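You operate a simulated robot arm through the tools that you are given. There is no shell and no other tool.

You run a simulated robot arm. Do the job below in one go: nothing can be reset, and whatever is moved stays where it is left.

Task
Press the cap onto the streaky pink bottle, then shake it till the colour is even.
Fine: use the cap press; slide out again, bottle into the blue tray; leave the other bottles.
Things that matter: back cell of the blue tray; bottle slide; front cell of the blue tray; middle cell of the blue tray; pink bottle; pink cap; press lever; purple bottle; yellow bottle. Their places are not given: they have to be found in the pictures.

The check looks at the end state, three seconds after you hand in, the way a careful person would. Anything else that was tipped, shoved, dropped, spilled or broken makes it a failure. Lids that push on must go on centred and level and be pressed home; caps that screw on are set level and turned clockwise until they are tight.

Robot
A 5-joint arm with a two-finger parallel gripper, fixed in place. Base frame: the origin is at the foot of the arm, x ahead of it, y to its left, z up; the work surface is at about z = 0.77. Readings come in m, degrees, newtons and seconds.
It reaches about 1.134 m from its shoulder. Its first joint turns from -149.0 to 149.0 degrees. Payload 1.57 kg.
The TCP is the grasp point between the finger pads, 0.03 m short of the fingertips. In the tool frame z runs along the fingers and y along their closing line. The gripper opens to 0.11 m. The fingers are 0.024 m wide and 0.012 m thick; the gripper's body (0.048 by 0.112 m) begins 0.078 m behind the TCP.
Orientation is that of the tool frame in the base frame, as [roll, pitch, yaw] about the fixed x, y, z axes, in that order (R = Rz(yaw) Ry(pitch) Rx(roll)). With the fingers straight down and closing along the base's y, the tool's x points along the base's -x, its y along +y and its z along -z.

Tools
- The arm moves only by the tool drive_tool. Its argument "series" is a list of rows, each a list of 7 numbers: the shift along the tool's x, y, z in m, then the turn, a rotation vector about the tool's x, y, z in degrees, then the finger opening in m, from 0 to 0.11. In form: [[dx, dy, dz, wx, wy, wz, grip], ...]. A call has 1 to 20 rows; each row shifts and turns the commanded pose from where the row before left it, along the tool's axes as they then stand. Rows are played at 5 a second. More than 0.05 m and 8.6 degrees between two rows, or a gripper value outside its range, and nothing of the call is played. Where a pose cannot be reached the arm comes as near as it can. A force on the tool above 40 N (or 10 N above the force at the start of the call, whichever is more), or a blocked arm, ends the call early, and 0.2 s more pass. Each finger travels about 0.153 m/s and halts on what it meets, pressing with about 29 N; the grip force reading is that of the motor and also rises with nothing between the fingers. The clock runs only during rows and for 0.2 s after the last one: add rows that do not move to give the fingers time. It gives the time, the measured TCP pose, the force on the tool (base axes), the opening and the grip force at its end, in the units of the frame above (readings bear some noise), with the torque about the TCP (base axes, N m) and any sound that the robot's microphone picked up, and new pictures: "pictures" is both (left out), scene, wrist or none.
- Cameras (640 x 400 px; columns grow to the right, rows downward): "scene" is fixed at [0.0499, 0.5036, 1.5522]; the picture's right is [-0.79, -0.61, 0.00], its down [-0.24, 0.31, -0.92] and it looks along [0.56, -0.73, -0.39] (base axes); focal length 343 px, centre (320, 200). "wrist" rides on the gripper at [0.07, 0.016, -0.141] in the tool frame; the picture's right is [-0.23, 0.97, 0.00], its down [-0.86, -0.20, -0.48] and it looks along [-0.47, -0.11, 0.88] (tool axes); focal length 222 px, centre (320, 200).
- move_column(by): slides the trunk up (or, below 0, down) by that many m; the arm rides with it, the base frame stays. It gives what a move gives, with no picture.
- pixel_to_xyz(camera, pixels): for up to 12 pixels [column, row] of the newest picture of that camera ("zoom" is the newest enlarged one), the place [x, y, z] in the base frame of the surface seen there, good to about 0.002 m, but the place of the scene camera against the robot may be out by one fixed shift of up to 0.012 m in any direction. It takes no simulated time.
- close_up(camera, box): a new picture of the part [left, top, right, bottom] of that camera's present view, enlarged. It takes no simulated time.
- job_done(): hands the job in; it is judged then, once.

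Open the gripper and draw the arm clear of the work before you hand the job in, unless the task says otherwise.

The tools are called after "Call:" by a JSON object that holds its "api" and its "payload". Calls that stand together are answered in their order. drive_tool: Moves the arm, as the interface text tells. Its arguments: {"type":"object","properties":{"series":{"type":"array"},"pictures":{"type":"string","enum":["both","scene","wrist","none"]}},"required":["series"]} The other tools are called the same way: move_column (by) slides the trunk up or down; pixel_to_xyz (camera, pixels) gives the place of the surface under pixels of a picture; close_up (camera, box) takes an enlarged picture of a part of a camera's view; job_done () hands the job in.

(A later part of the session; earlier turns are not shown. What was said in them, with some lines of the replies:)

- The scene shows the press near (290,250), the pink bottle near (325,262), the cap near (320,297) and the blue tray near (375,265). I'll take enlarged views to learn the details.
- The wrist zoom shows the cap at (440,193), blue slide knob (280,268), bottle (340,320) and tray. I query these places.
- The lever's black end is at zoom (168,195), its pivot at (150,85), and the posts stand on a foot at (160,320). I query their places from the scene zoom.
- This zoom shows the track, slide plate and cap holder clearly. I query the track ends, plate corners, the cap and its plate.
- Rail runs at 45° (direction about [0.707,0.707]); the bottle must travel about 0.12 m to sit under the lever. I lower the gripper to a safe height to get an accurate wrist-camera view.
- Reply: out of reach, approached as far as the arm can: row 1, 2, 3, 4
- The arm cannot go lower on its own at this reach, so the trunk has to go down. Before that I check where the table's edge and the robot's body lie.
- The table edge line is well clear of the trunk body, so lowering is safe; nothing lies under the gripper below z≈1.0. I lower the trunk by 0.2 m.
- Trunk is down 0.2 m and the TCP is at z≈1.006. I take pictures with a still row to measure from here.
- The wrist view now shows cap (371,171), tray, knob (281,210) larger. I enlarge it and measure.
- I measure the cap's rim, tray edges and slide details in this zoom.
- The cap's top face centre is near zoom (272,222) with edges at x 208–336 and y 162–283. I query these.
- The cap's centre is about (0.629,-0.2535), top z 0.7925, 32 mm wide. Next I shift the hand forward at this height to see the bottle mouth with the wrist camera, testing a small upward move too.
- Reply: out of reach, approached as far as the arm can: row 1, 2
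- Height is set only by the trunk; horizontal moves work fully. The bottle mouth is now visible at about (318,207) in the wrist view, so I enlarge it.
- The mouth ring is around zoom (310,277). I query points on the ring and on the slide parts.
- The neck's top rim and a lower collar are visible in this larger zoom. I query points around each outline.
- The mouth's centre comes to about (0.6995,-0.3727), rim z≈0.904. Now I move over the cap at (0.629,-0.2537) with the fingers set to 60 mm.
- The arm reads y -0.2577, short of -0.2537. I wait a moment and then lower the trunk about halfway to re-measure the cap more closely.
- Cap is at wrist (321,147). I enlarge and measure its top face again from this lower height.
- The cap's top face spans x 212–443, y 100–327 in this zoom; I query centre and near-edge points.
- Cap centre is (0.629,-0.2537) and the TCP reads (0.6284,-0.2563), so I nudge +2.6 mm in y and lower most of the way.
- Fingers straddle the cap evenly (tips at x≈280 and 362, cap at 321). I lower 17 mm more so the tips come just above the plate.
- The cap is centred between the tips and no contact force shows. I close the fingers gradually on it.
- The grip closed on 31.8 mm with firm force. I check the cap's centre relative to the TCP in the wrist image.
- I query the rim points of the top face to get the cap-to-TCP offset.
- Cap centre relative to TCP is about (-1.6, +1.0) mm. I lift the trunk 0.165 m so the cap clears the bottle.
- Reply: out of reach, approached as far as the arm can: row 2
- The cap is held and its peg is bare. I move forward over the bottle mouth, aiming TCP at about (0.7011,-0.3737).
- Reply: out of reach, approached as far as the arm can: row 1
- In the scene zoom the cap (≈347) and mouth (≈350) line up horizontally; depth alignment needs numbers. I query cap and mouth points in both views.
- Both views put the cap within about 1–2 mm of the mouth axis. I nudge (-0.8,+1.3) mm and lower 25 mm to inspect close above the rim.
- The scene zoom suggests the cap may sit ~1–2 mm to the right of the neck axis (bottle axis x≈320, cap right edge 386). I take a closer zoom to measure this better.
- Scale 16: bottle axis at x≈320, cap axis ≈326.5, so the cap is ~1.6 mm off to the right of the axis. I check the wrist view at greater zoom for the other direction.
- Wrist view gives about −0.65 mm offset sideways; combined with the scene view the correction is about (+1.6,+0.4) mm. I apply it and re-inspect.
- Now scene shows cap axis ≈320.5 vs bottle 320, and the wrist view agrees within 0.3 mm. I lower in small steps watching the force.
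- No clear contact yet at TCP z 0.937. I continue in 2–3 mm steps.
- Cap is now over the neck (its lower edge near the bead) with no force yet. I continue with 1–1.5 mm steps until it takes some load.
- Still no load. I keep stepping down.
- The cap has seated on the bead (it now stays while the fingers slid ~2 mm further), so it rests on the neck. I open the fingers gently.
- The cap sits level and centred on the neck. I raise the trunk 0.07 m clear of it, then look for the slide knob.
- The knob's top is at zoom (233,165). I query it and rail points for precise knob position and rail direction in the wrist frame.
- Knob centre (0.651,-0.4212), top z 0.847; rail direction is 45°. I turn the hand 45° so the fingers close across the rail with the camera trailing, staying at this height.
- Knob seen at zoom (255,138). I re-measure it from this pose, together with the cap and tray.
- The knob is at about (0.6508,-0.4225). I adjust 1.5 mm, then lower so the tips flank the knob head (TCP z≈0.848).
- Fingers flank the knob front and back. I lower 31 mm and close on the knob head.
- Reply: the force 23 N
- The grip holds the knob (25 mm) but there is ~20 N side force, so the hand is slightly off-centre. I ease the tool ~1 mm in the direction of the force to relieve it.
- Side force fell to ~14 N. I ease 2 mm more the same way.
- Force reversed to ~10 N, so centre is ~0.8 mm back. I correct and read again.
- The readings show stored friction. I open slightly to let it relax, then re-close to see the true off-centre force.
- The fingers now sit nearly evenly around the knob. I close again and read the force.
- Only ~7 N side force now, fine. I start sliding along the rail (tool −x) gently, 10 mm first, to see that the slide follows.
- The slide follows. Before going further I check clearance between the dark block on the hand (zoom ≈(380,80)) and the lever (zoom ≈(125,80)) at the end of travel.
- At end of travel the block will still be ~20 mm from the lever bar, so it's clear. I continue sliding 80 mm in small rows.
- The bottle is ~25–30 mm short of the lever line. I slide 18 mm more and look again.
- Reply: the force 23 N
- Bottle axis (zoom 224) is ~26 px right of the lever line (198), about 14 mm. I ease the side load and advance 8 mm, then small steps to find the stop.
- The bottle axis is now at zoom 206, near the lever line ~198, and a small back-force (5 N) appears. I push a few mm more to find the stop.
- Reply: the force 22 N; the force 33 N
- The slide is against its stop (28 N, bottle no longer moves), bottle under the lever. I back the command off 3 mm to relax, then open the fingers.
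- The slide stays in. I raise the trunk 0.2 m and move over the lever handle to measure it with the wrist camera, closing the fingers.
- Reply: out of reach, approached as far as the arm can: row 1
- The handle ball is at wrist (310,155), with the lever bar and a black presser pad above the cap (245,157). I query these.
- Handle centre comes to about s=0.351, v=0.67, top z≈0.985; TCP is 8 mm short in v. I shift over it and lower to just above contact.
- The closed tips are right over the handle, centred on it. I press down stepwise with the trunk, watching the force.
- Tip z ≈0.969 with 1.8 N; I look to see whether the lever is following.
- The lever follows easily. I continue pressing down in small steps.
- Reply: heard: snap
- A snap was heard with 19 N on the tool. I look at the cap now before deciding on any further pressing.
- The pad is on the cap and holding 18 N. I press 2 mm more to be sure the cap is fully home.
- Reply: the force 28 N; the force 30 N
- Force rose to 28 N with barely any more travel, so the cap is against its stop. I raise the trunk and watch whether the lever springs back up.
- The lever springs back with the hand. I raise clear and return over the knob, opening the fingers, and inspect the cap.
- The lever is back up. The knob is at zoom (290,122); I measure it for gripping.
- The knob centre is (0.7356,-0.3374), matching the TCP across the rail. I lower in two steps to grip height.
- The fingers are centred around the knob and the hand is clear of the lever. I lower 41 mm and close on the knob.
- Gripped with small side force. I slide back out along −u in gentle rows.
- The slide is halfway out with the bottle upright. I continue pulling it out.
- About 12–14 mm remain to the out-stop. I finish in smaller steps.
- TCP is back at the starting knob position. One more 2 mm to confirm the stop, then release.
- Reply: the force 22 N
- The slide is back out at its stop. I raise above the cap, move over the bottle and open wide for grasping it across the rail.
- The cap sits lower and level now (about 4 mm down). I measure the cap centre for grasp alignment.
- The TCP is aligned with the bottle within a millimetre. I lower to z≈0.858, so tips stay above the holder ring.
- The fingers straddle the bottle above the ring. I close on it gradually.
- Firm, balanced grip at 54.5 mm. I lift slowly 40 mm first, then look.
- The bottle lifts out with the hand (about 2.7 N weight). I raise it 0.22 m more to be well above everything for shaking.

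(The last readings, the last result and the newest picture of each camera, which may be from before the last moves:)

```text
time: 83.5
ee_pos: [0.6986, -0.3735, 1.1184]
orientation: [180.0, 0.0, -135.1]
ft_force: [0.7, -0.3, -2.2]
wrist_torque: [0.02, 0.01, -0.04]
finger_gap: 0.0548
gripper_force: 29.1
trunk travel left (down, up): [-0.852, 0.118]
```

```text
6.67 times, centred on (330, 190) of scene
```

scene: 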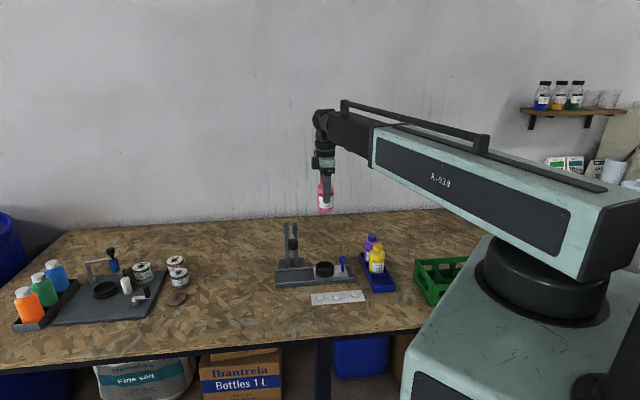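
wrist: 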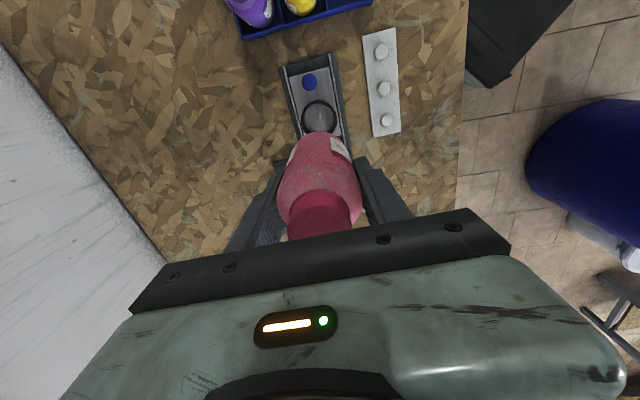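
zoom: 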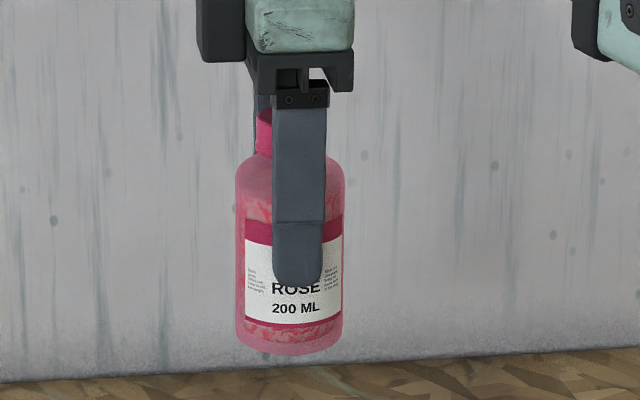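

Bottle held high and clear. I start shaking along the closing line with 40 mm strokes and check the colour.

Call:
{"api": "drive_tool", "payload": {"series": [[0, 0.02, 0, 0, 0, 0, 0.046], [0, -0.04, 0, 0, 0, 0, 0.046], [0, 0.04, 0, 0, 0, 0, 0.046], [0, -0.04, 0, 0, 0, 0, 0.046], [0, 0.04, 0, 0, 0, 0, 0.046], [0, -0.04, 0, 0, 0, 0, 0.046], [0, 0.04, 0, 0, 0, 0, 0.046], [0, -0.04, 0, 0, 0, 0, 0.046], [0, 0.04, 0, 0, 0, 0, 0.046], [0, -0.04, 0, 0, 0, 0, 0.046], [0, 0.02, 0, 0, 0, 0, 0.046], [0, 0, 0, 0, 0, 0, 0.046]], "pictures": "both"}}

Call:
{"api": "close_up", "payload": {"camera": "scene", "box": [290, 160, 370, 220]}}

Call:
{"api": "close_up", "payload": {"camera": "wrist", "box": [270, 120, 380, 240]}}

```text
time: 86.1
ee_pos: [0.699, -0.3734, 1.1185]
orientation: [-180.0, 0.0, -135.0]
ft_force: [-0.8, 0.2, -1.6]
wrist_torque: [-0.06, 0.03, 0.01]
finger_gap: 0.0546
gripper_force: 28.7
out of reach, approached as far as the arm can: row 10
trunk travel left (down, up): [-0.852, 0.118]
```

scene: 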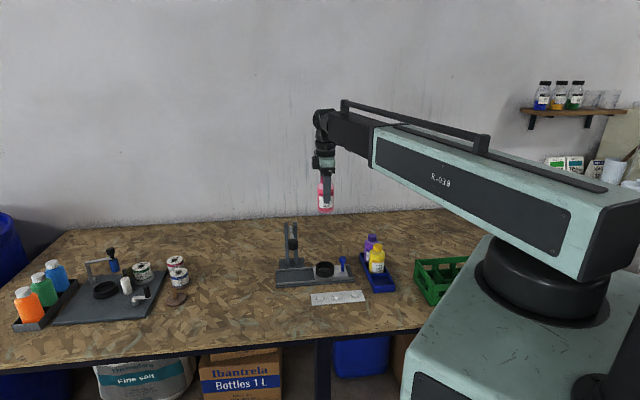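
wrist: 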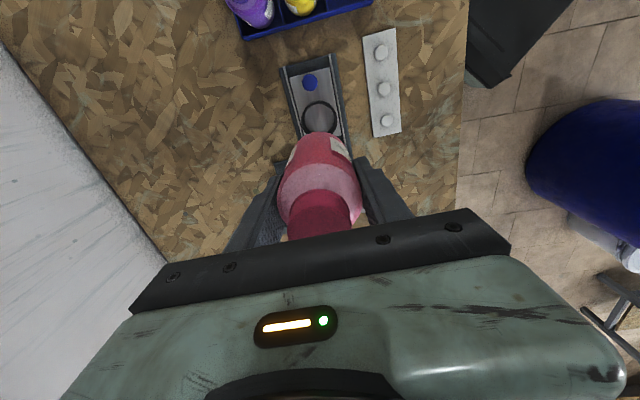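

```text
6.67 times, centred on (330, 190) of scene
```

zoom: 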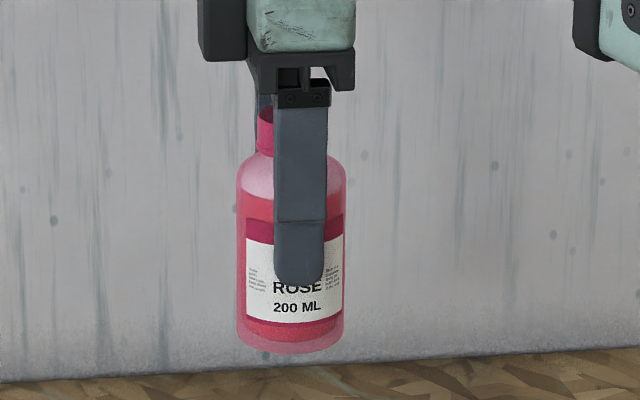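

```text
3.33 times, centred on (325, 180) of wrist
```

zoom: 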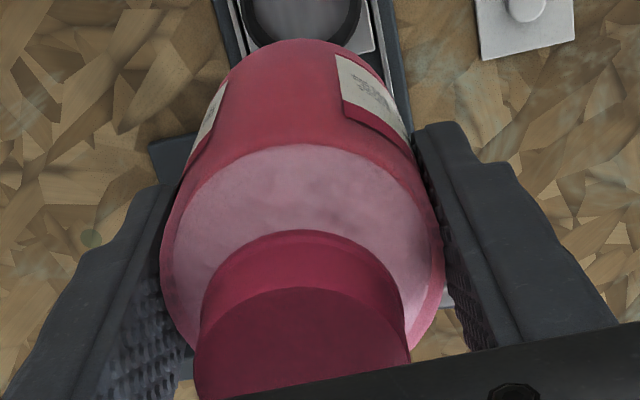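

The streaks seem to be gone: the liquid reads as one even red. I zoom in to be sure.

Call:
{"api": "close_up", "payload": {"camera": "scene", "box": [314, 178, 338, 214]}}

```text
11.11 times, centred on (326, 196) of scene
```

zoom: 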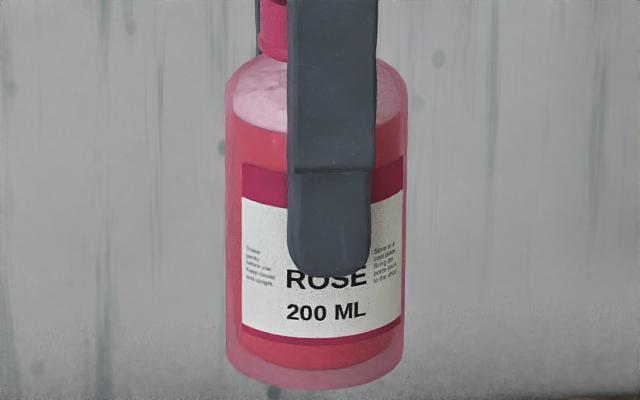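

The side reads even. I enlarge the wrist view of the liquid surface through the shoulder to check for leftover streaks.

Call:
{"api": "close_up", "payload": {"camera": "wrist", "box": [295, 125, 365, 195]}}

```text
5.71 times, centred on (330, 160) of wrist
```

zoom: 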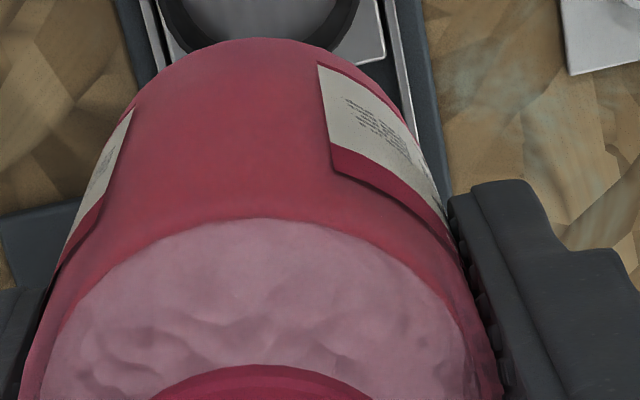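

The liquid is evenly red, with only froth on top; the label says to shake gently, so I stop shaking. Next I turn the hand 90° so the fingers will close across the tray's short side (clear of the yellow bottle).

Call:
{"api": "drive_tool", "payload": {"series": [[0, 0, 0, 0, 0, -7.5, 0.046], [0, 0, 0, 0, 0, -7.5, 0.046], [0, 0, 0, 0, 0, -7.5, 0.046], [0, 0, 0, 0, 0, -7.5, 0.046], [0, 0, 0, 0, 0, -7.5, 0.046], [0, 0, 0, 0, 0, -7.5, 0.046], [0, 0, 0, 0, 0, -7.5, 0.046], [0, 0, 0, 0, 0, -7.5, 0.046], [0, 0, 0, 0, 0, -7.5, 0.046], [0, 0, 0, 0, 0, -7.5, 0.046], [0, 0, 0, 0, 0, -7.5, 0.046], [0, 0, 0, 0, 0, -7.5, 0.046], [0, 0, 0, 0, 0, 0, 0.046]], "pictures": "both"}}

```text
time: 88.9
ee_pos: [0.6984, -0.3722, 1.1181]
orientation: [180.0, 0.0, -44.8]
ft_force: [0.4, -0.3, -2.0]
wrist_torque: [-0.01, 0.01, 0.03]
finger_gap: 0.0547
gripper_force: 28.8
out of reach, approached as far as the arm can: row 3
trunk travel left (down, up): [-0.852, 0.118]
```

scene: 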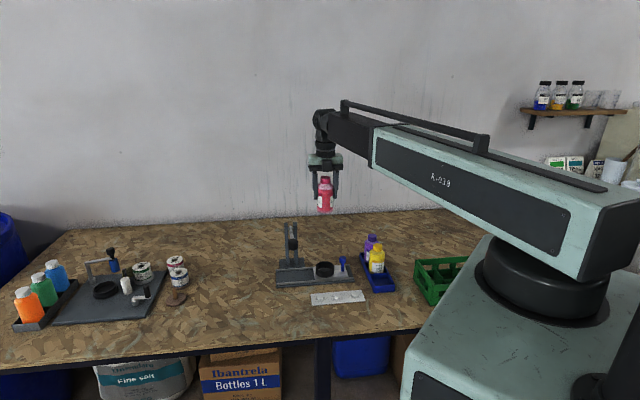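
wrist: 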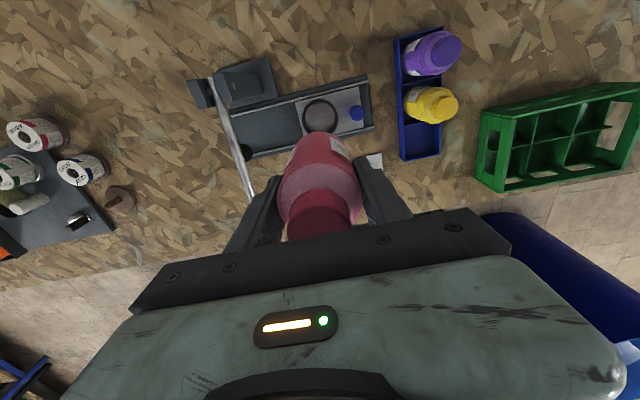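

Now the whole tray is visible at wrist (420,95). I enlarge it to measure the front cell, and check the bottle's colour from the scene side.

Call:
{"api": "close_up", "payload": {"camera": "wrist", "box": [370, 20, 480, 170]}}

Call:
{"api": "close_up", "payload": {"camera": "scene", "box": [306, 170, 346, 220]}}

```text
2.67 times, centred on (425, 95) of wrist
```

zoom: 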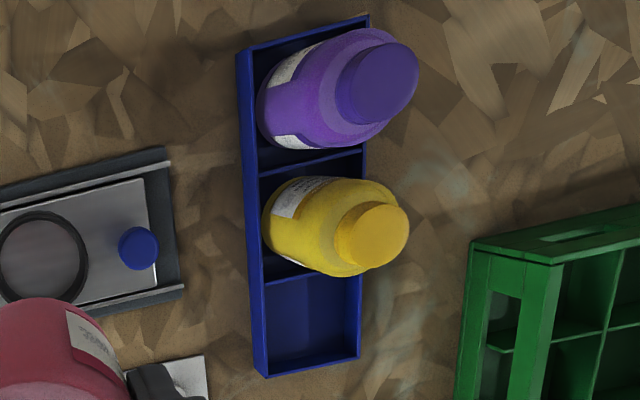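

```text
8.00 times, centred on (326, 195) of scene
```

zoom: 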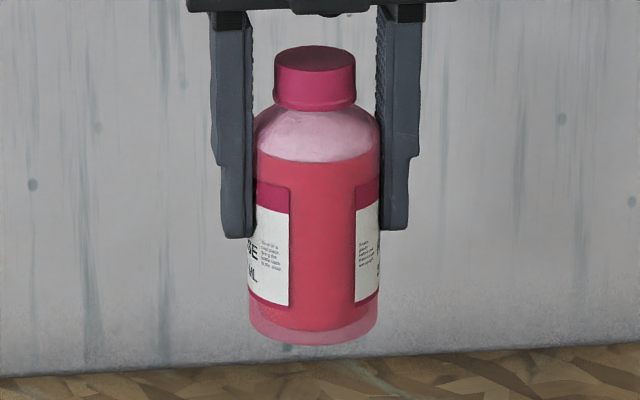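

Colour is even and the cap level. I query the front cell's corners and floor in the wrist picture.

Call:
{"api": "pixel_to_xyz", "payload": {"camera": "wrist", "pixels": [[405.5, 160], [439.5, 153.5], [404.5, 126.5], [440.3, 122], [422, 142], [410, 155], [434, 150], [397, 39], [442, 26.5], [446, 98], [433, 128], [415, 133]]}}

```text
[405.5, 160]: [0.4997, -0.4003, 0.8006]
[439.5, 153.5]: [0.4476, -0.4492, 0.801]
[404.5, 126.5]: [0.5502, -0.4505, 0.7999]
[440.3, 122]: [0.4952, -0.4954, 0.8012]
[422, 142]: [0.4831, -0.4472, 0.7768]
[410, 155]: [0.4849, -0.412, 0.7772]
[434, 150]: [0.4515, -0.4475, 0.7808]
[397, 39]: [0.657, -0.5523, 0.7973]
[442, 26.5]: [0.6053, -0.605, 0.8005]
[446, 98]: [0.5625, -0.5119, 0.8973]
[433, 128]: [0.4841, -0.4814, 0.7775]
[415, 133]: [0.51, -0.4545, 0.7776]
```

Front cell centre works out at about (0.4998,-0.4492), floor 0.777, wall top 0.801. I carry the bottle over there at the present height.

Call:
{"api": "drive_tool", "payload": {"series": [[-0.01075, 0.02436, 0, 0, 0, 0, 0.046], [-0.01075, 0.02436, 0, 0, 0, 0, 0.046], [-0.01075, 0.02436, 0, 0, 0, 0, 0.046], [-0.01075, 0.02436, 0, 0, 0, 0, 0.046], [-0.01075, 0.02436, 0, 0, 0, 0, 0.046], [-0.01075, 0.02436, 0, 0, 0, 0, 0.046], [-0.01075, 0.02436, 0, 0, 0, 0, 0.046], [-0.01075, 0.02436, 0, 0, 0, 0, 0.046], [0, 0, 0, 0, 0, 0, 0.046], [0, 0, 0, 0, 0, 0, 0.046]], "pictures": "both"}}

```text
time: 91.1
ee_pos: [0.5426, -0.3972, 1.1177]
orientation: [179.5, -0.1, -46.3]
ft_force: [0.1, -1.1, -1.4]
wrist_torque: [-0.02, -0.01, 0.01]
finger_gap: 0.0549
gripper_force: 28.4
out of reach, approached as far as the arm can: row 5, 6, 7, 8
trunk travel left (down, up): [-0.852, 0.118]
```

scene: 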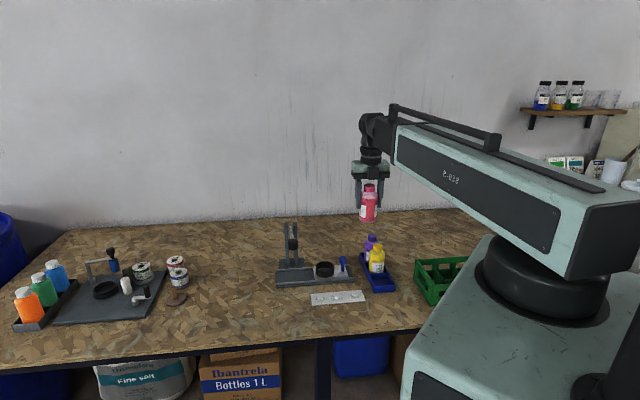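
wrist: 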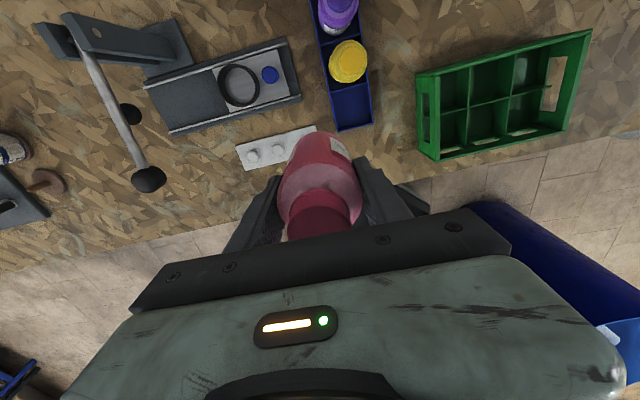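

The wrist's spin seems to hit its limit (yaw drifted to −46°), so I must approach with the hand turned the other way round. I rotate back 180° in place (bottle stays upright).

Call:
{"api": "drive_tool", "payload": {"series": [[0, 0, 0, 0, 0, 7.5, 0.046], [0, 0, 0, 0, 0, 7.5, 0.046], [0, 0, 0, 0, 0, 7.5, 0.046], [0, 0, 0, 0, 0, 7.5, 0.046], [0, 0, 0, 0, 0, 7.5, 0.046], [0, 0, 0, 0, 0, 7.5, 0.046], [0, 0, 0, 0, 0, 7.5, 0.046], [0, 0, 0, 0, 0, 7.5, 0.046], [0, 0, 0, 0, 0, 7.5, 0.046], [0, 0, 0, 0, 0, 7.5, 0.046], [0, 0, 0, 0, 0, 7.5, 0.046], [0, 0, 0, 0, 0, 7.5, 0.046], [0, 0, 0, 0, 0, 0, 0.046]], "pictures": "none"}}

```text
time: 93.9
ee_pos: [0.5424, -0.398, 1.1197]
orientation: [180.0, -0.1, -135.1]
ft_force: [-0.2, 0.6, -1.6]
wrist_torque: [-0.03, 0.01, -0.02]
finger_gap: 0.0545
gripper_force: 29.3
trunk travel left (down, up): [-0.852, 0.118]
```

Orientation is clean again at yaw −135. I continue the other 90° to yaw 135.

Call:
{"api": "drive_tool", "payload": {"series": [[0, 0, 0, 0, 0, 7.5, 0.046], [0, 0, 0, 0, 0, 7.5, 0.046], [0, 0, 0, 0, 0, 7.5, 0.046], [0, 0, 0, 0, 0, 7.5, 0.046], [0, 0, 0, 0, 0, 7.5, 0.046], [0, 0, 0, 0, 0, 7.5, 0.046], [0, 0, 0, 0, 0, 7.5, 0.046], [0, 0, 0, 0, 0, 7.5, 0.046], [0, 0, 0, 0, 0, 7.5, 0.046], [0, 0, 0, 0, 0, 7.5, 0.046], [0, 0, 0, 0, 0, 7.5, 0.046], [0, 0, 0, 0, 0, 7.5, 0.046], [0, 0, 0, 0, 0, 0, 0.046]], "pictures": "both"}}

```text
time: 96.7
ee_pos: [0.543, -0.3983, 1.1201]
orientation: [-180.0, 0.0, 135.0]
ft_force: [0.3, -0.1, -2.5]
wrist_torque: [0.0, -0.02, 0.01]
finger_gap: 0.0547
gripper_force: 29.1
trunk travel left (down, up): [-0.852, 0.118]
```

scene: 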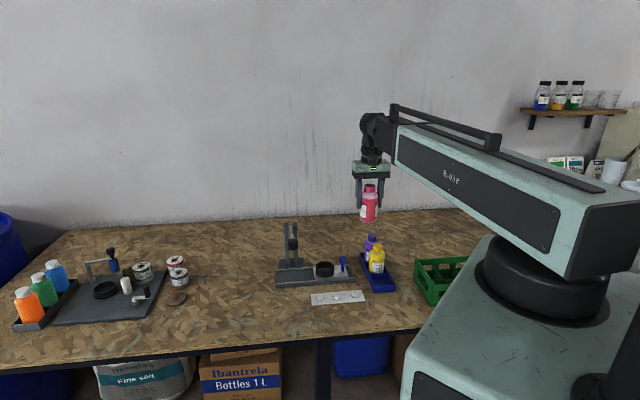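
wrist: 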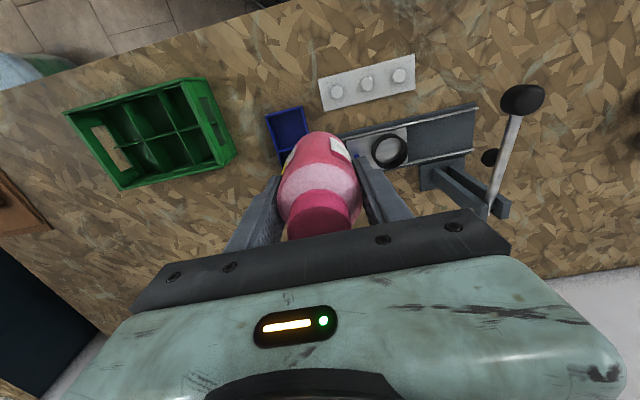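

Now the front cell (285,125) is visible beyond the bottle. I move the remaining (−0.043,−0.051) m to stand over the front cell.

Call:
{"api": "drive_tool", "payload": {"series": [[-0.0018, -0.0222, 0, 0, 0, 0, 0.046], [-0.0018, -0.0222, 0, 0, 0, 0, 0.046], [-0.0018, -0.0221, 0, 0, 0, 0, 0.046], [0, 0, 0, 0, 0, 0, 0.046], [0, 0, 0, 0, 0, 0, 0.046]], "pictures": "both"}}

Call:
{"api": "close_up", "payload": {"camera": "wrist", "box": [250, 80, 390, 220]}}

Call:
{"api": "close_up", "payload": {"camera": "scene", "box": [340, 190, 440, 300]}}

```text
time: 97.9
ee_pos: [0.4992, -0.4471, 1.1187]
orientation: [180.0, 0.0, 135.0]
ft_force: [-0.3, -0.6, -1.9]
wrist_torque: [0.03, -0.02, -0.04]
finger_gap: 0.0547
gripper_force: 29.4
trunk travel left (down, up): [-0.852, 0.118]
```

scene: 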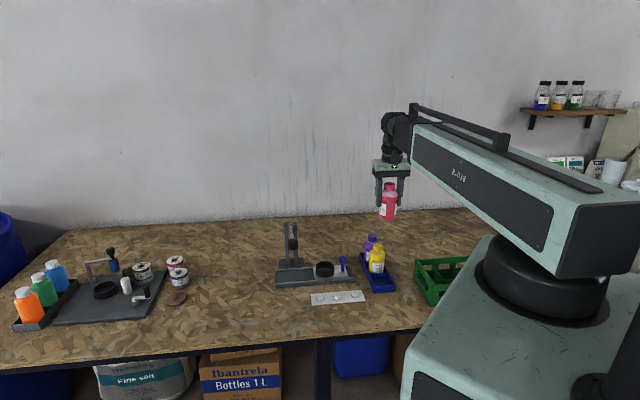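
wrist: 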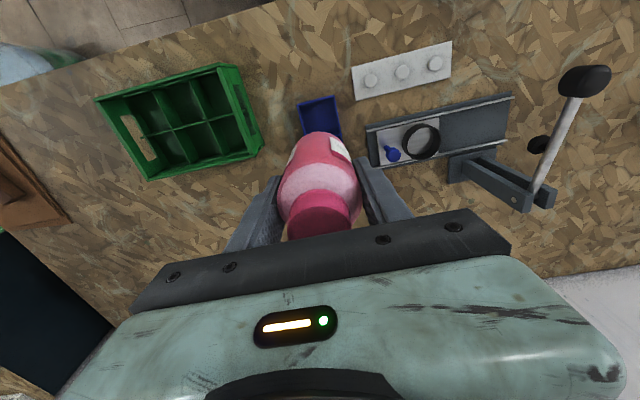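

```text
2.86 times, centred on (320, 150) of wrist
```

zoom: 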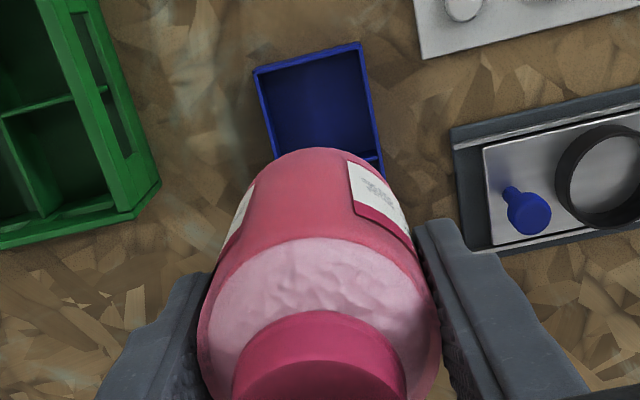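

```text
3.64 times, centred on (390, 245) of scene
```

zoom: 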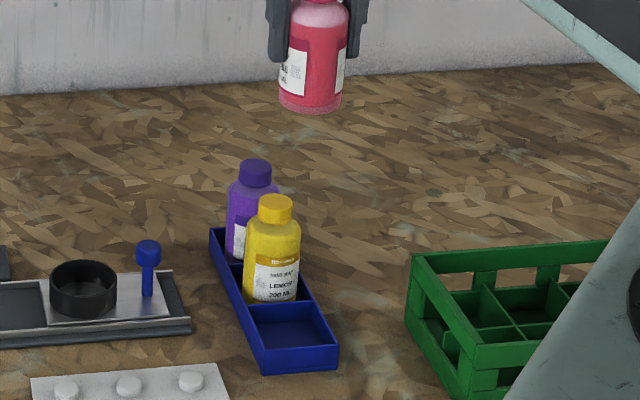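

I measure the front cell's visible edges again from here to refine the placing spot.

Call:
{"api": "pixel_to_xyz", "payload": {"camera": "wrist", "pixels": [[297.5, 106], [334, 96], [316, 101], [315, 112], [302, 126], [340, 120], [341, 136], [318, 120]]}}

```text
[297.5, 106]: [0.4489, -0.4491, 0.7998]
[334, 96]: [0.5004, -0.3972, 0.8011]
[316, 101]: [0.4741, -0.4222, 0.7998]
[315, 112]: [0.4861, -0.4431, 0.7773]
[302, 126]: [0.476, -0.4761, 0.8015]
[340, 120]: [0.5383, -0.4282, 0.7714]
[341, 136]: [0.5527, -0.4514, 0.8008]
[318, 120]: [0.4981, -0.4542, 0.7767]
```

Refined target is s=0.0364, v≈0.671, i.e. 2 mm further back. I correct and lower until the bottle's base is about 15 mm above the tray walls.

Call:
{"api": "drive_tool", "payload": {"series": [[-0.002, -0.0004, 0, 0, 0, 0, 0.046], [0, 0, 0, 0, 0, 0, 0.046]], "pictures": "none"}}

Call:
{"api": "move_column", "payload": {"by": -0.235}}

Call:
{"api": "drive_tool", "payload": {"series": [[0, 0, 0, 0, 0, 0, 0.046]], "pictures": "both"}}

Call:
{"api": "close_up", "payload": {"camera": "scene", "box": [340, 220, 420, 300]}}

Call:
{"api": "close_up", "payload": {"camera": "wrist", "box": [250, 60, 390, 220]}}

```text
time: 98.5
ee_pos: [0.5005, -0.4499, 1.1186]
orientation: [-179.9, 0.0, 134.9]
ft_force: [0.2, -0.3, -1.2]
wrist_torque: [0.02, -0.01, 0.02]
finger_gap: 0.0547
gripper_force: 29.1
trunk travel left (down, up): [-0.852, 0.118]
```

```text
time: 101.0
ee_pos: [0.4998, -0.4504, 0.8831]
orientation: [-180.0, 0.0, 135.1]
ft_force: [0.1, -0.4, -0.9]
wrist_torque: [-0.01, -0.01, 0.0]
finger_gap: 0.0546
gripper_force: 28.6
trunk travel left (down, up): [-0.617, 0.353]
```

```text
time: 101.4
ee_pos: [0.5002, -0.4497, 0.8825]
orientation: [-180.0, 0.0, 135.0]
ft_force: [-0.6, -0.3, -2.0]
wrist_torque: [-0.01, 0.0, -0.02]
finger_gap: 0.0546
gripper_force: 29.0
trunk travel left (down, up): [-0.617, 0.353]
```

scene: 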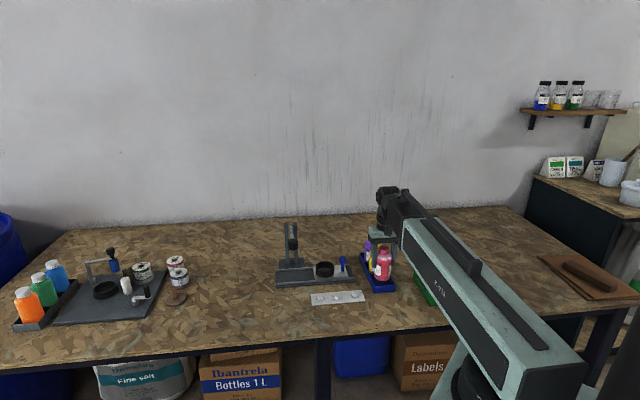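
wrist: 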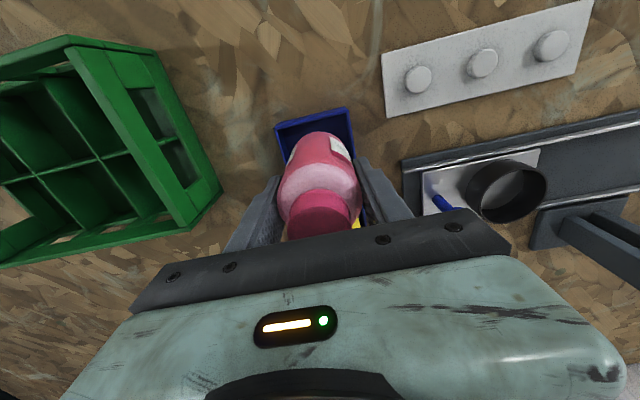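

```text
5.00 times, centred on (380, 260) of scene
```

zoom: 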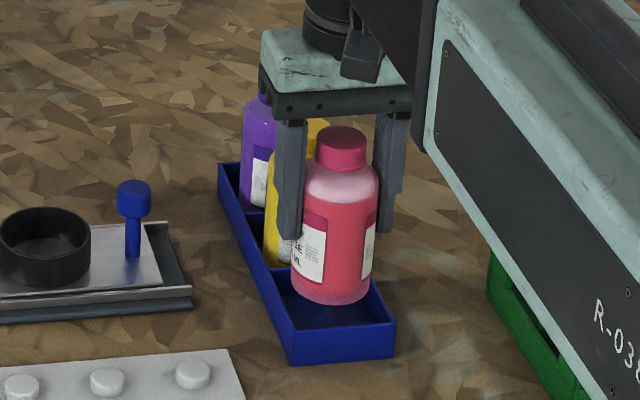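

```text
2.50 times, centred on (320, 140) of wrist
```

zoom: 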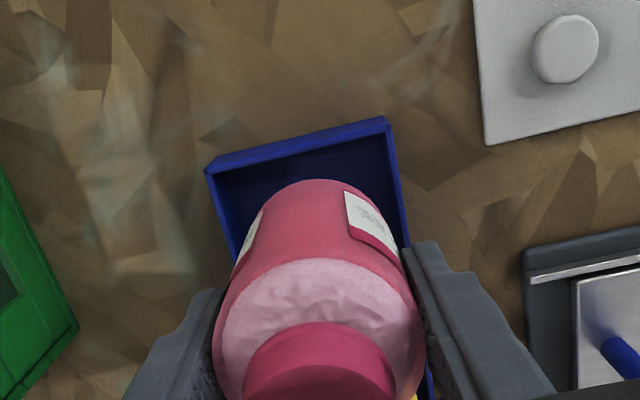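

The bottle hangs centred above the front cell. I lower 22 mm so the base enters the cell and check again.

Call:
{"api": "move_column", "payload": {"by": -0.022}}

Call:
{"api": "drive_tool", "payload": {"series": [[0, 0, 0, 0, 0, 0, 0.046]], "pictures": "both"}}

Call:
{"api": "close_up", "payload": {"camera": "scene", "box": [350, 235, 410, 295]}}

Call:
{"api": "close_up", "payload": {"camera": "wrist", "box": [250, 80, 390, 220]}}

```text
time: 102.1
ee_pos: [0.5, -0.4494, 0.8617]
orientation: [-180.0, 0.1, 134.9]
ft_force: [-0.5, -0.5, -0.6]
wrist_torque: [0.01, 0.04, -0.01]
finger_gap: 0.0546
gripper_force: 28.9
trunk travel left (down, up): [-0.595, 0.375]
```

```text
time: 102.5
ee_pos: [0.4995, -0.4511, 0.8616]
orientation: [180.0, 0.0, 135.0]
ft_force: [0.4, 0.6, -2.1]
wrist_torque: [0.01, -0.02, 0.01]
finger_gap: 0.0545
gripper_force: 29.4
trunk travel left (down, up): [-0.595, 0.375]
```

scene: 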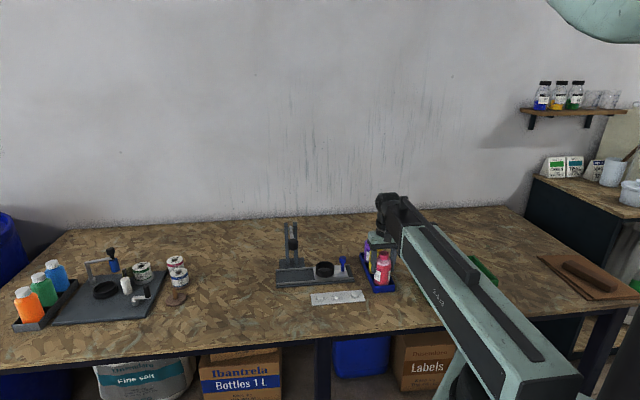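
wrist: 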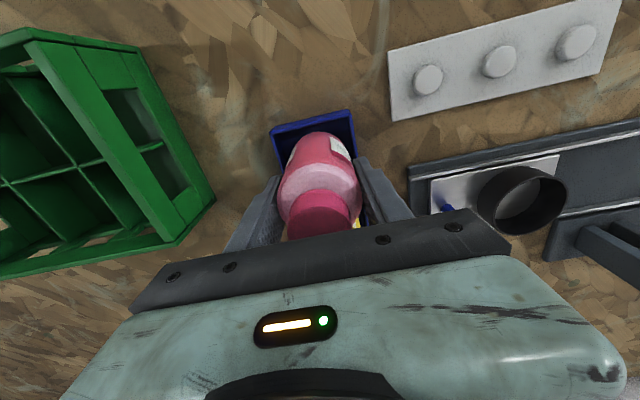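

```text
6.67 times, centred on (380, 265) of scene
```

zoom: 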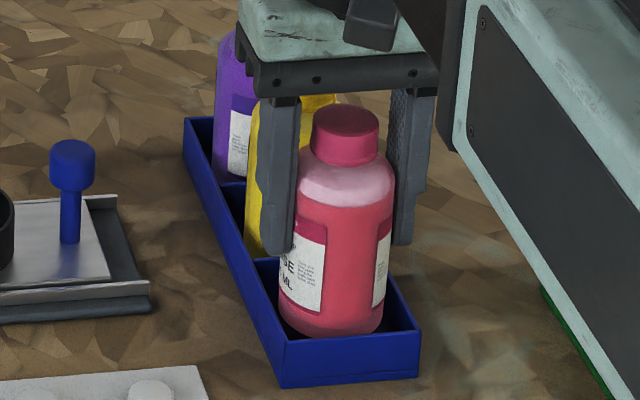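

```text
2.86 times, centred on (320, 150) of wrist
```

zoom: 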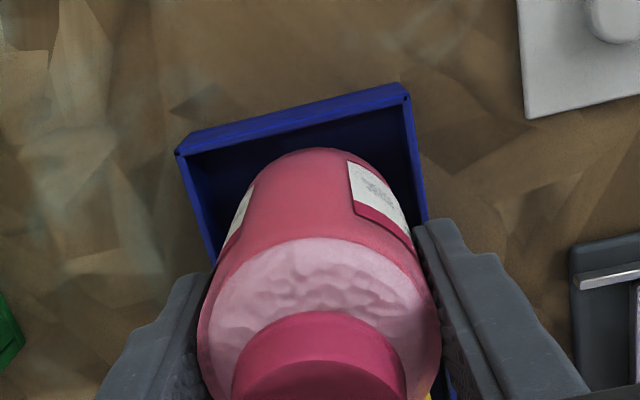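

The base is inside the cell walls, clear on all sides. I lower the last bit in small steps, watching for the floor taking the weight.

Call:
{"api": "move_column", "payload": {"by": -0.01}}

Call:
{"api": "move_column", "payload": {"by": -0.003}}

Call:
{"api": "move_column", "payload": {"by": -0.002}}

```text
time: 103.0
ee_pos: [0.5012, -0.4501, 0.8508]
orientation: [180.0, 0.0, 135.1]
ft_force: [-0.3, -0.9, -1.9]
wrist_torque: [-0.03, -0.03, 0.0]
finger_gap: 0.0548
gripper_force: 29.2
trunk travel left (down, up): [-0.585, 0.385]
```

```text
time: 103.6
ee_pos: [0.5006, -0.4496, 0.8488]
orientation: [179.9, 0.0, 135.0]
ft_force: [-0.6, -0.1, -0.4]
wrist_torque: [0.05, -0.03, 0.01]
finger_gap: 0.0548
gripper_force: 29.4
trunk travel left (down, up): [-0.582, 0.388]
```

```text
time: 104.1
ee_pos: [0.4999, -0.4494, 0.8472]
orientation: [-180.0, 0.2, 135.0]
ft_force: [5.5, -3.8, 29.0]
wrist_torque: [-0.02, -0.06, -0.01]
finger_gap: 0.0547
gripper_force: 28.8
trunk travel left (down, up): [-0.58, 0.39]
```

The floor took load (29 N) at TCP z 0.847. I back up 1.5 mm to relieve that, then open the fingers gently.

Call:
{"api": "move_column", "payload": {"by": 0.0015}}

Call:
{"api": "drive_tool", "payload": {"series": [[0, 0, 0, 0, 0, 0, 0.054], [0, 0, 0, 0, 0, 0, 0.058], [0, 0, 0, 0, 0, 0, 0.064], [0, 0, 0, 0, 0, 0, 0.072], [0, 0, 0, 0, 0, 0, 0.08], [0, 0, 0, 0, 0, 0, 0.08]], "pictures": "both"}}

Call:
{"api": "close_up", "payload": {"camera": "scene", "box": [350, 235, 410, 295]}}

```text
time: 104.6
ee_pos: [0.5004, -0.4495, 0.8485]
orientation: [-180.0, 0.0, 135.0]
ft_force: [1.7, -0.6, 5.9]
wrist_torque: [0.01, -0.11, -0.04]
finger_gap: 0.055
gripper_force: 29.5
trunk travel left (down, up): [-0.581, 0.389]
```

```text
time: 106.0
ee_pos: [0.5004, -0.4497, 0.8489]
orientation: [180.0, 0.0, 135.0]
ft_force: [-0.1, -0.1, 0.5]
wrist_torque: [0.0, 0.03, 0.02]
finger_gap: 0.0801
gripper_force: 0.1
trunk travel left (down, up): [-0.581, 0.389]
```

scene: 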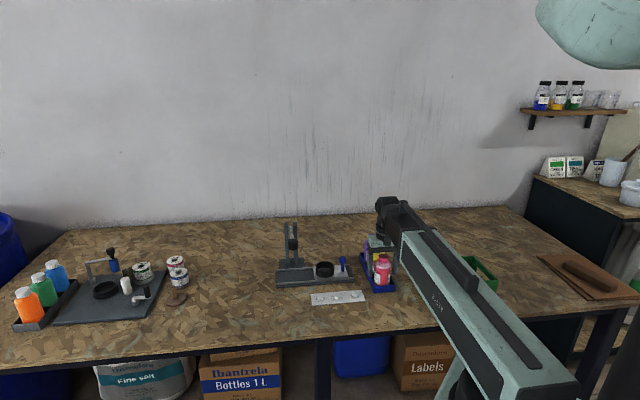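
wrist: 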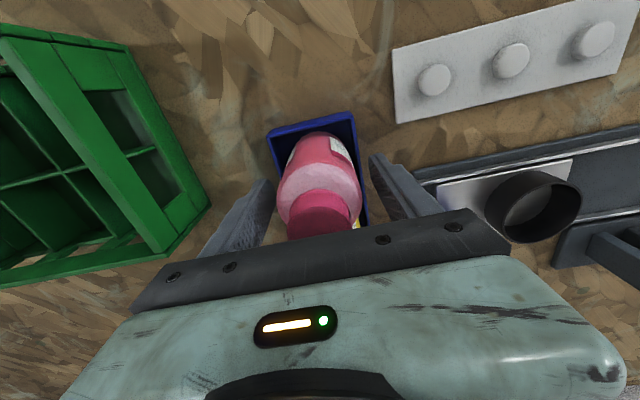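

```text
6.67 times, centred on (380, 265) of scene
```

zoom: 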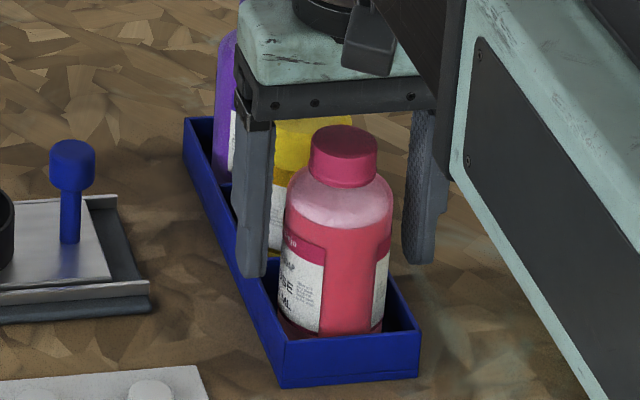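

The bottle stands in the front cell, released. I raise the trunk straight up 0.2 m and check everything.

Call:
{"api": "move_column", "payload": {"by": 0.1}}

Call:
{"api": "move_column", "payload": {"by": 0.15}}

Call:
{"api": "drive_tool", "payload": {"series": [[0, 0, 0, 0, 0, 0, 0.08]], "pictures": "both"}}

Call:
{"api": "close_up", "payload": {"camera": "scene", "box": [340, 225, 420, 300]}}

Call:
{"api": "close_up", "payload": {"camera": "scene", "box": [265, 215, 405, 310]}}

```text
time: 107.3
ee_pos: [0.5008, -0.4499, 0.9484]
orientation: [180.0, -0.1, 135.0]
ft_force: [0.2, -0.6, 0.5]
wrist_torque: [0.02, 0.0, 0.02]
finger_gap: 0.08
gripper_force: 0.2
trunk travel left (down, up): [-0.681, 0.289]
```

```text
time: 109.1
ee_pos: [0.5011, -0.4502, 1.0978]
orientation: [-180.0, 0.1, 135.0]
ft_force: [-0.2, 0.3, -0.1]
wrist_torque: [-0.01, -0.01, -0.03]
finger_gap: 0.0801
gripper_force: 0.0
trunk travel left (down, up): [-0.831, 0.139]
```

```text
time: 109.5
ee_pos: [0.5004, -0.4498, 1.0975]
orientation: [179.9, 0.0, 135.0]
ft_force: [0.1, 0.2, 0.6]
wrist_torque: [0.02, 0.01, 0.02]
finger_gap: 0.0801
gripper_force: 0.0
trunk travel left (down, up): [-0.831, 0.139]
```

scene: 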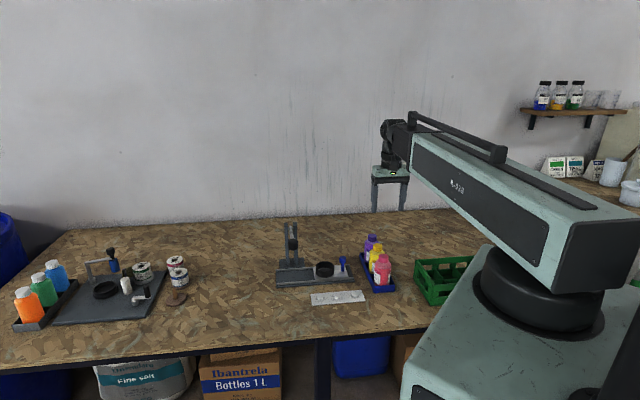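
wrist: 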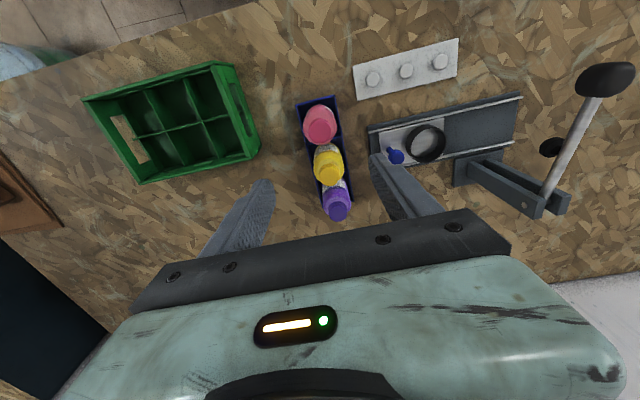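

```text
5.33 times, centred on (380, 262) of scene
```

zoom: 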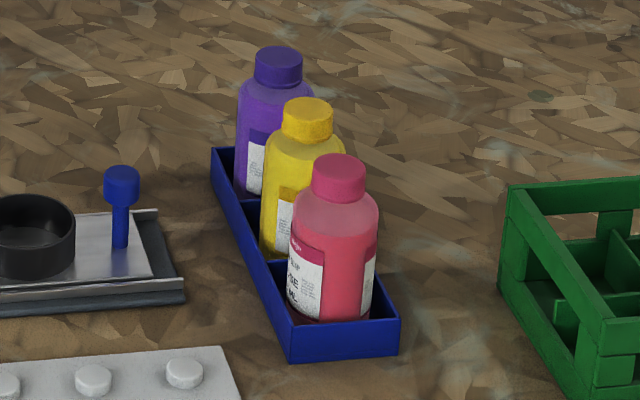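

```text
4.21 times, centred on (335, 262) of scene
```

zoom: 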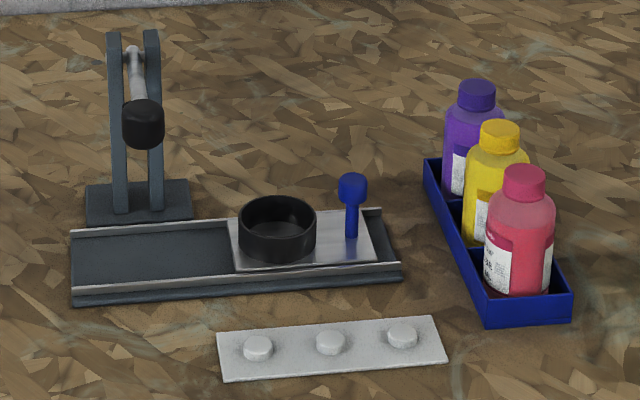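

All three bottles stand in the tray and the press area looks tidy. I zoom in on the pink bottle to verify evenness and the cap.

Call:
{"api": "close_up", "payload": {"camera": "scene", "box": [367, 248, 397, 293]}}

Call:
{"api": "close_up", "payload": {"camera": "wrist", "box": [285, 85, 365, 225]}}

```text
8.89 times, centred on (382, 270) of scene
```

zoom: 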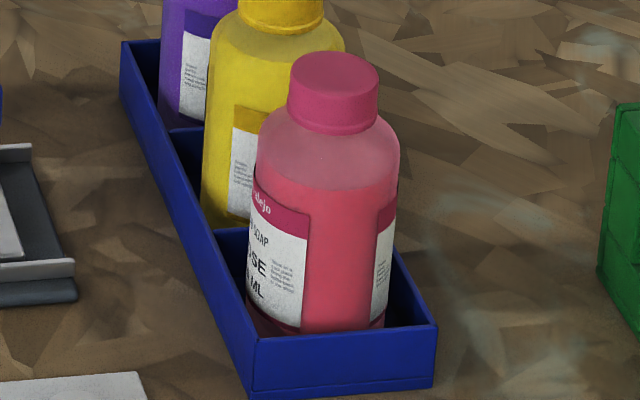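

```text
2.86 times, centred on (325, 155) of wrist
```

zoom: 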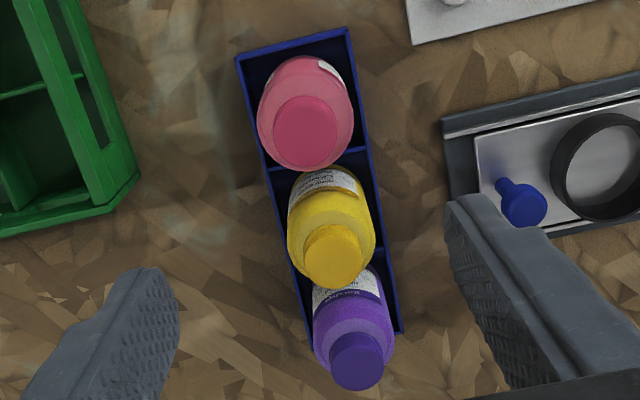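

The bottle is upright, evenly coloured, cap level. I raise and draw the arm clear with the gripper open.

Call:
{"api": "move_column", "payload": {"by": 0.1}}

Call:
{"api": "drive_tool", "payload": {"series": [[0.03, 0.02, 0, 0, 0, 0, 0.11], [0.03, 0.02, 0, 0, 0, 0, 0.11], [0.03, 0.02, 0, 0, 0, 0, 0.11], [0, 0, 0, 0, 0, 0, 0.11], [0, 0, 0, 0, 0, 0, 0.11]], "pictures": "both"}}

Call:
{"api": "close_up", "payload": {"camera": "scene", "box": [265, 215, 405, 310]}}

```text
time: 110.8
ee_pos: [0.4998, -0.4495, 1.1984]
orientation: [180.0, 0.0, 135.0]
ft_force: [0.5, 0.0, 0.0]
wrist_torque: [0.01, 0.0, 0.03]
finger_gap: 0.0801
gripper_force: 0.1
trunk travel left (down, up): [-0.931, 0.039]
```

```text
time: 112.0
ee_pos: [0.4769, -0.3444, 1.1971]
orientation: [180.0, 0.1, 135.0]
ft_force: [0.8, 0.1, 0.2]
wrist_torque: [-0.02, 0.02, 0.01]
finger_gap: 0.1099
gripper_force: 0.1
trunk travel left (down, up): [-0.931, 0.039]
```

scene: 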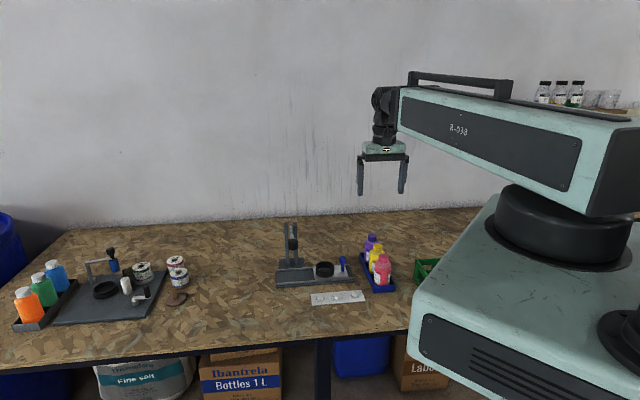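
wrist: 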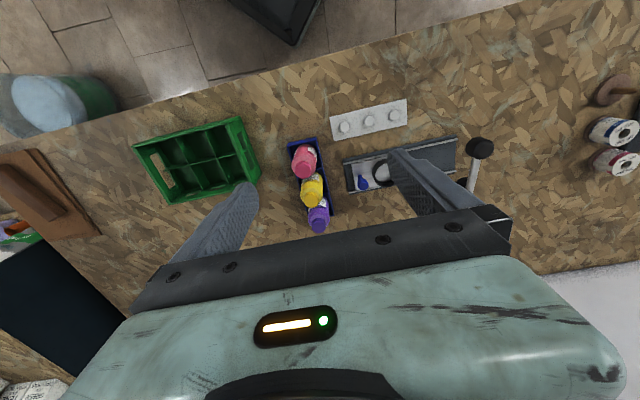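

```text
4.21 times, centred on (335, 262) of scene
```

zoom: 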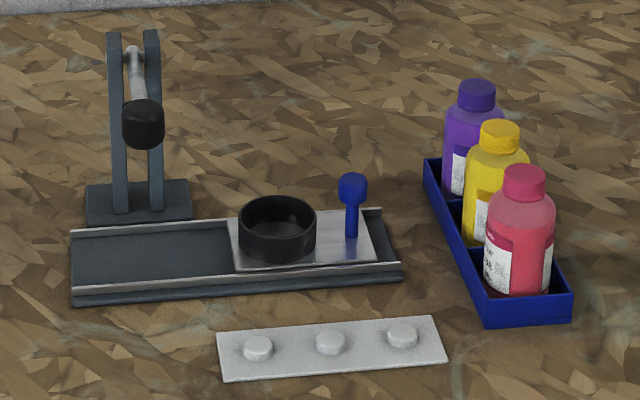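

Everything is in place. One last check: I compare the pink cap's top height with the yellow and purple ones.

Call:
{"api": "pixel_to_xyz", "payload": {"camera": "scene", "pixels": [[380, 241.8], [374.2, 231], [368.6, 221.5], [379.5, 241.5], [374, 230.7]]}}

Call:
{"api": "pixel_to_xyz", "payload": {"camera": "wrist", "pixels": [[304, 166], [311, 195], [317, 222], [303, 168], [312, 193]]}}

```text
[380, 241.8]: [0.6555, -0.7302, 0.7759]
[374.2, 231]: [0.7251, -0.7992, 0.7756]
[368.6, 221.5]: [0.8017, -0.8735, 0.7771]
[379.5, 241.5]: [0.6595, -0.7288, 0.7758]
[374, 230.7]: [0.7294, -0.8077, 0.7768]
```

```text
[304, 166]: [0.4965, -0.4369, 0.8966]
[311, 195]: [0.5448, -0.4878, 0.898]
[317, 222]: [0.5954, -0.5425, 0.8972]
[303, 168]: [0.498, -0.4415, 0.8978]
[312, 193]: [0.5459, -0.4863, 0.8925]
```

The three cap tops are at the same height (about 0.897), so the pink cap is fully home and level. The slide is out, the lever is up and the arm is clear, so I hand the job in.

Call:
{"api": "job_done", "payload": {}}

```text
The job is handed in.
```

I capped the pink bottle with the press, shook it until the colour was even, and stood it upright in the front cell of the blue tray. I've handed the job in.

- **Cap:** it snapped on under the press lever. Its top now sits at the same height as the yellow and purple caps (about 0.897 m), so it is pressed home and level.
- **Shaking:** one round of ten or so 40 mm strokes cleared the streaks. The label says to shake gently, so I stopped there. There was some froth on top, and it was settling when I last looked.
- **Press:** the slide is back out at its stop and the lever has sprung back up.
- **Other bottles:** I did not touch the yellow and purple bottles. In the last pictures both are standing in their cells.

I left the arm raised clear of the table with the gripper open.
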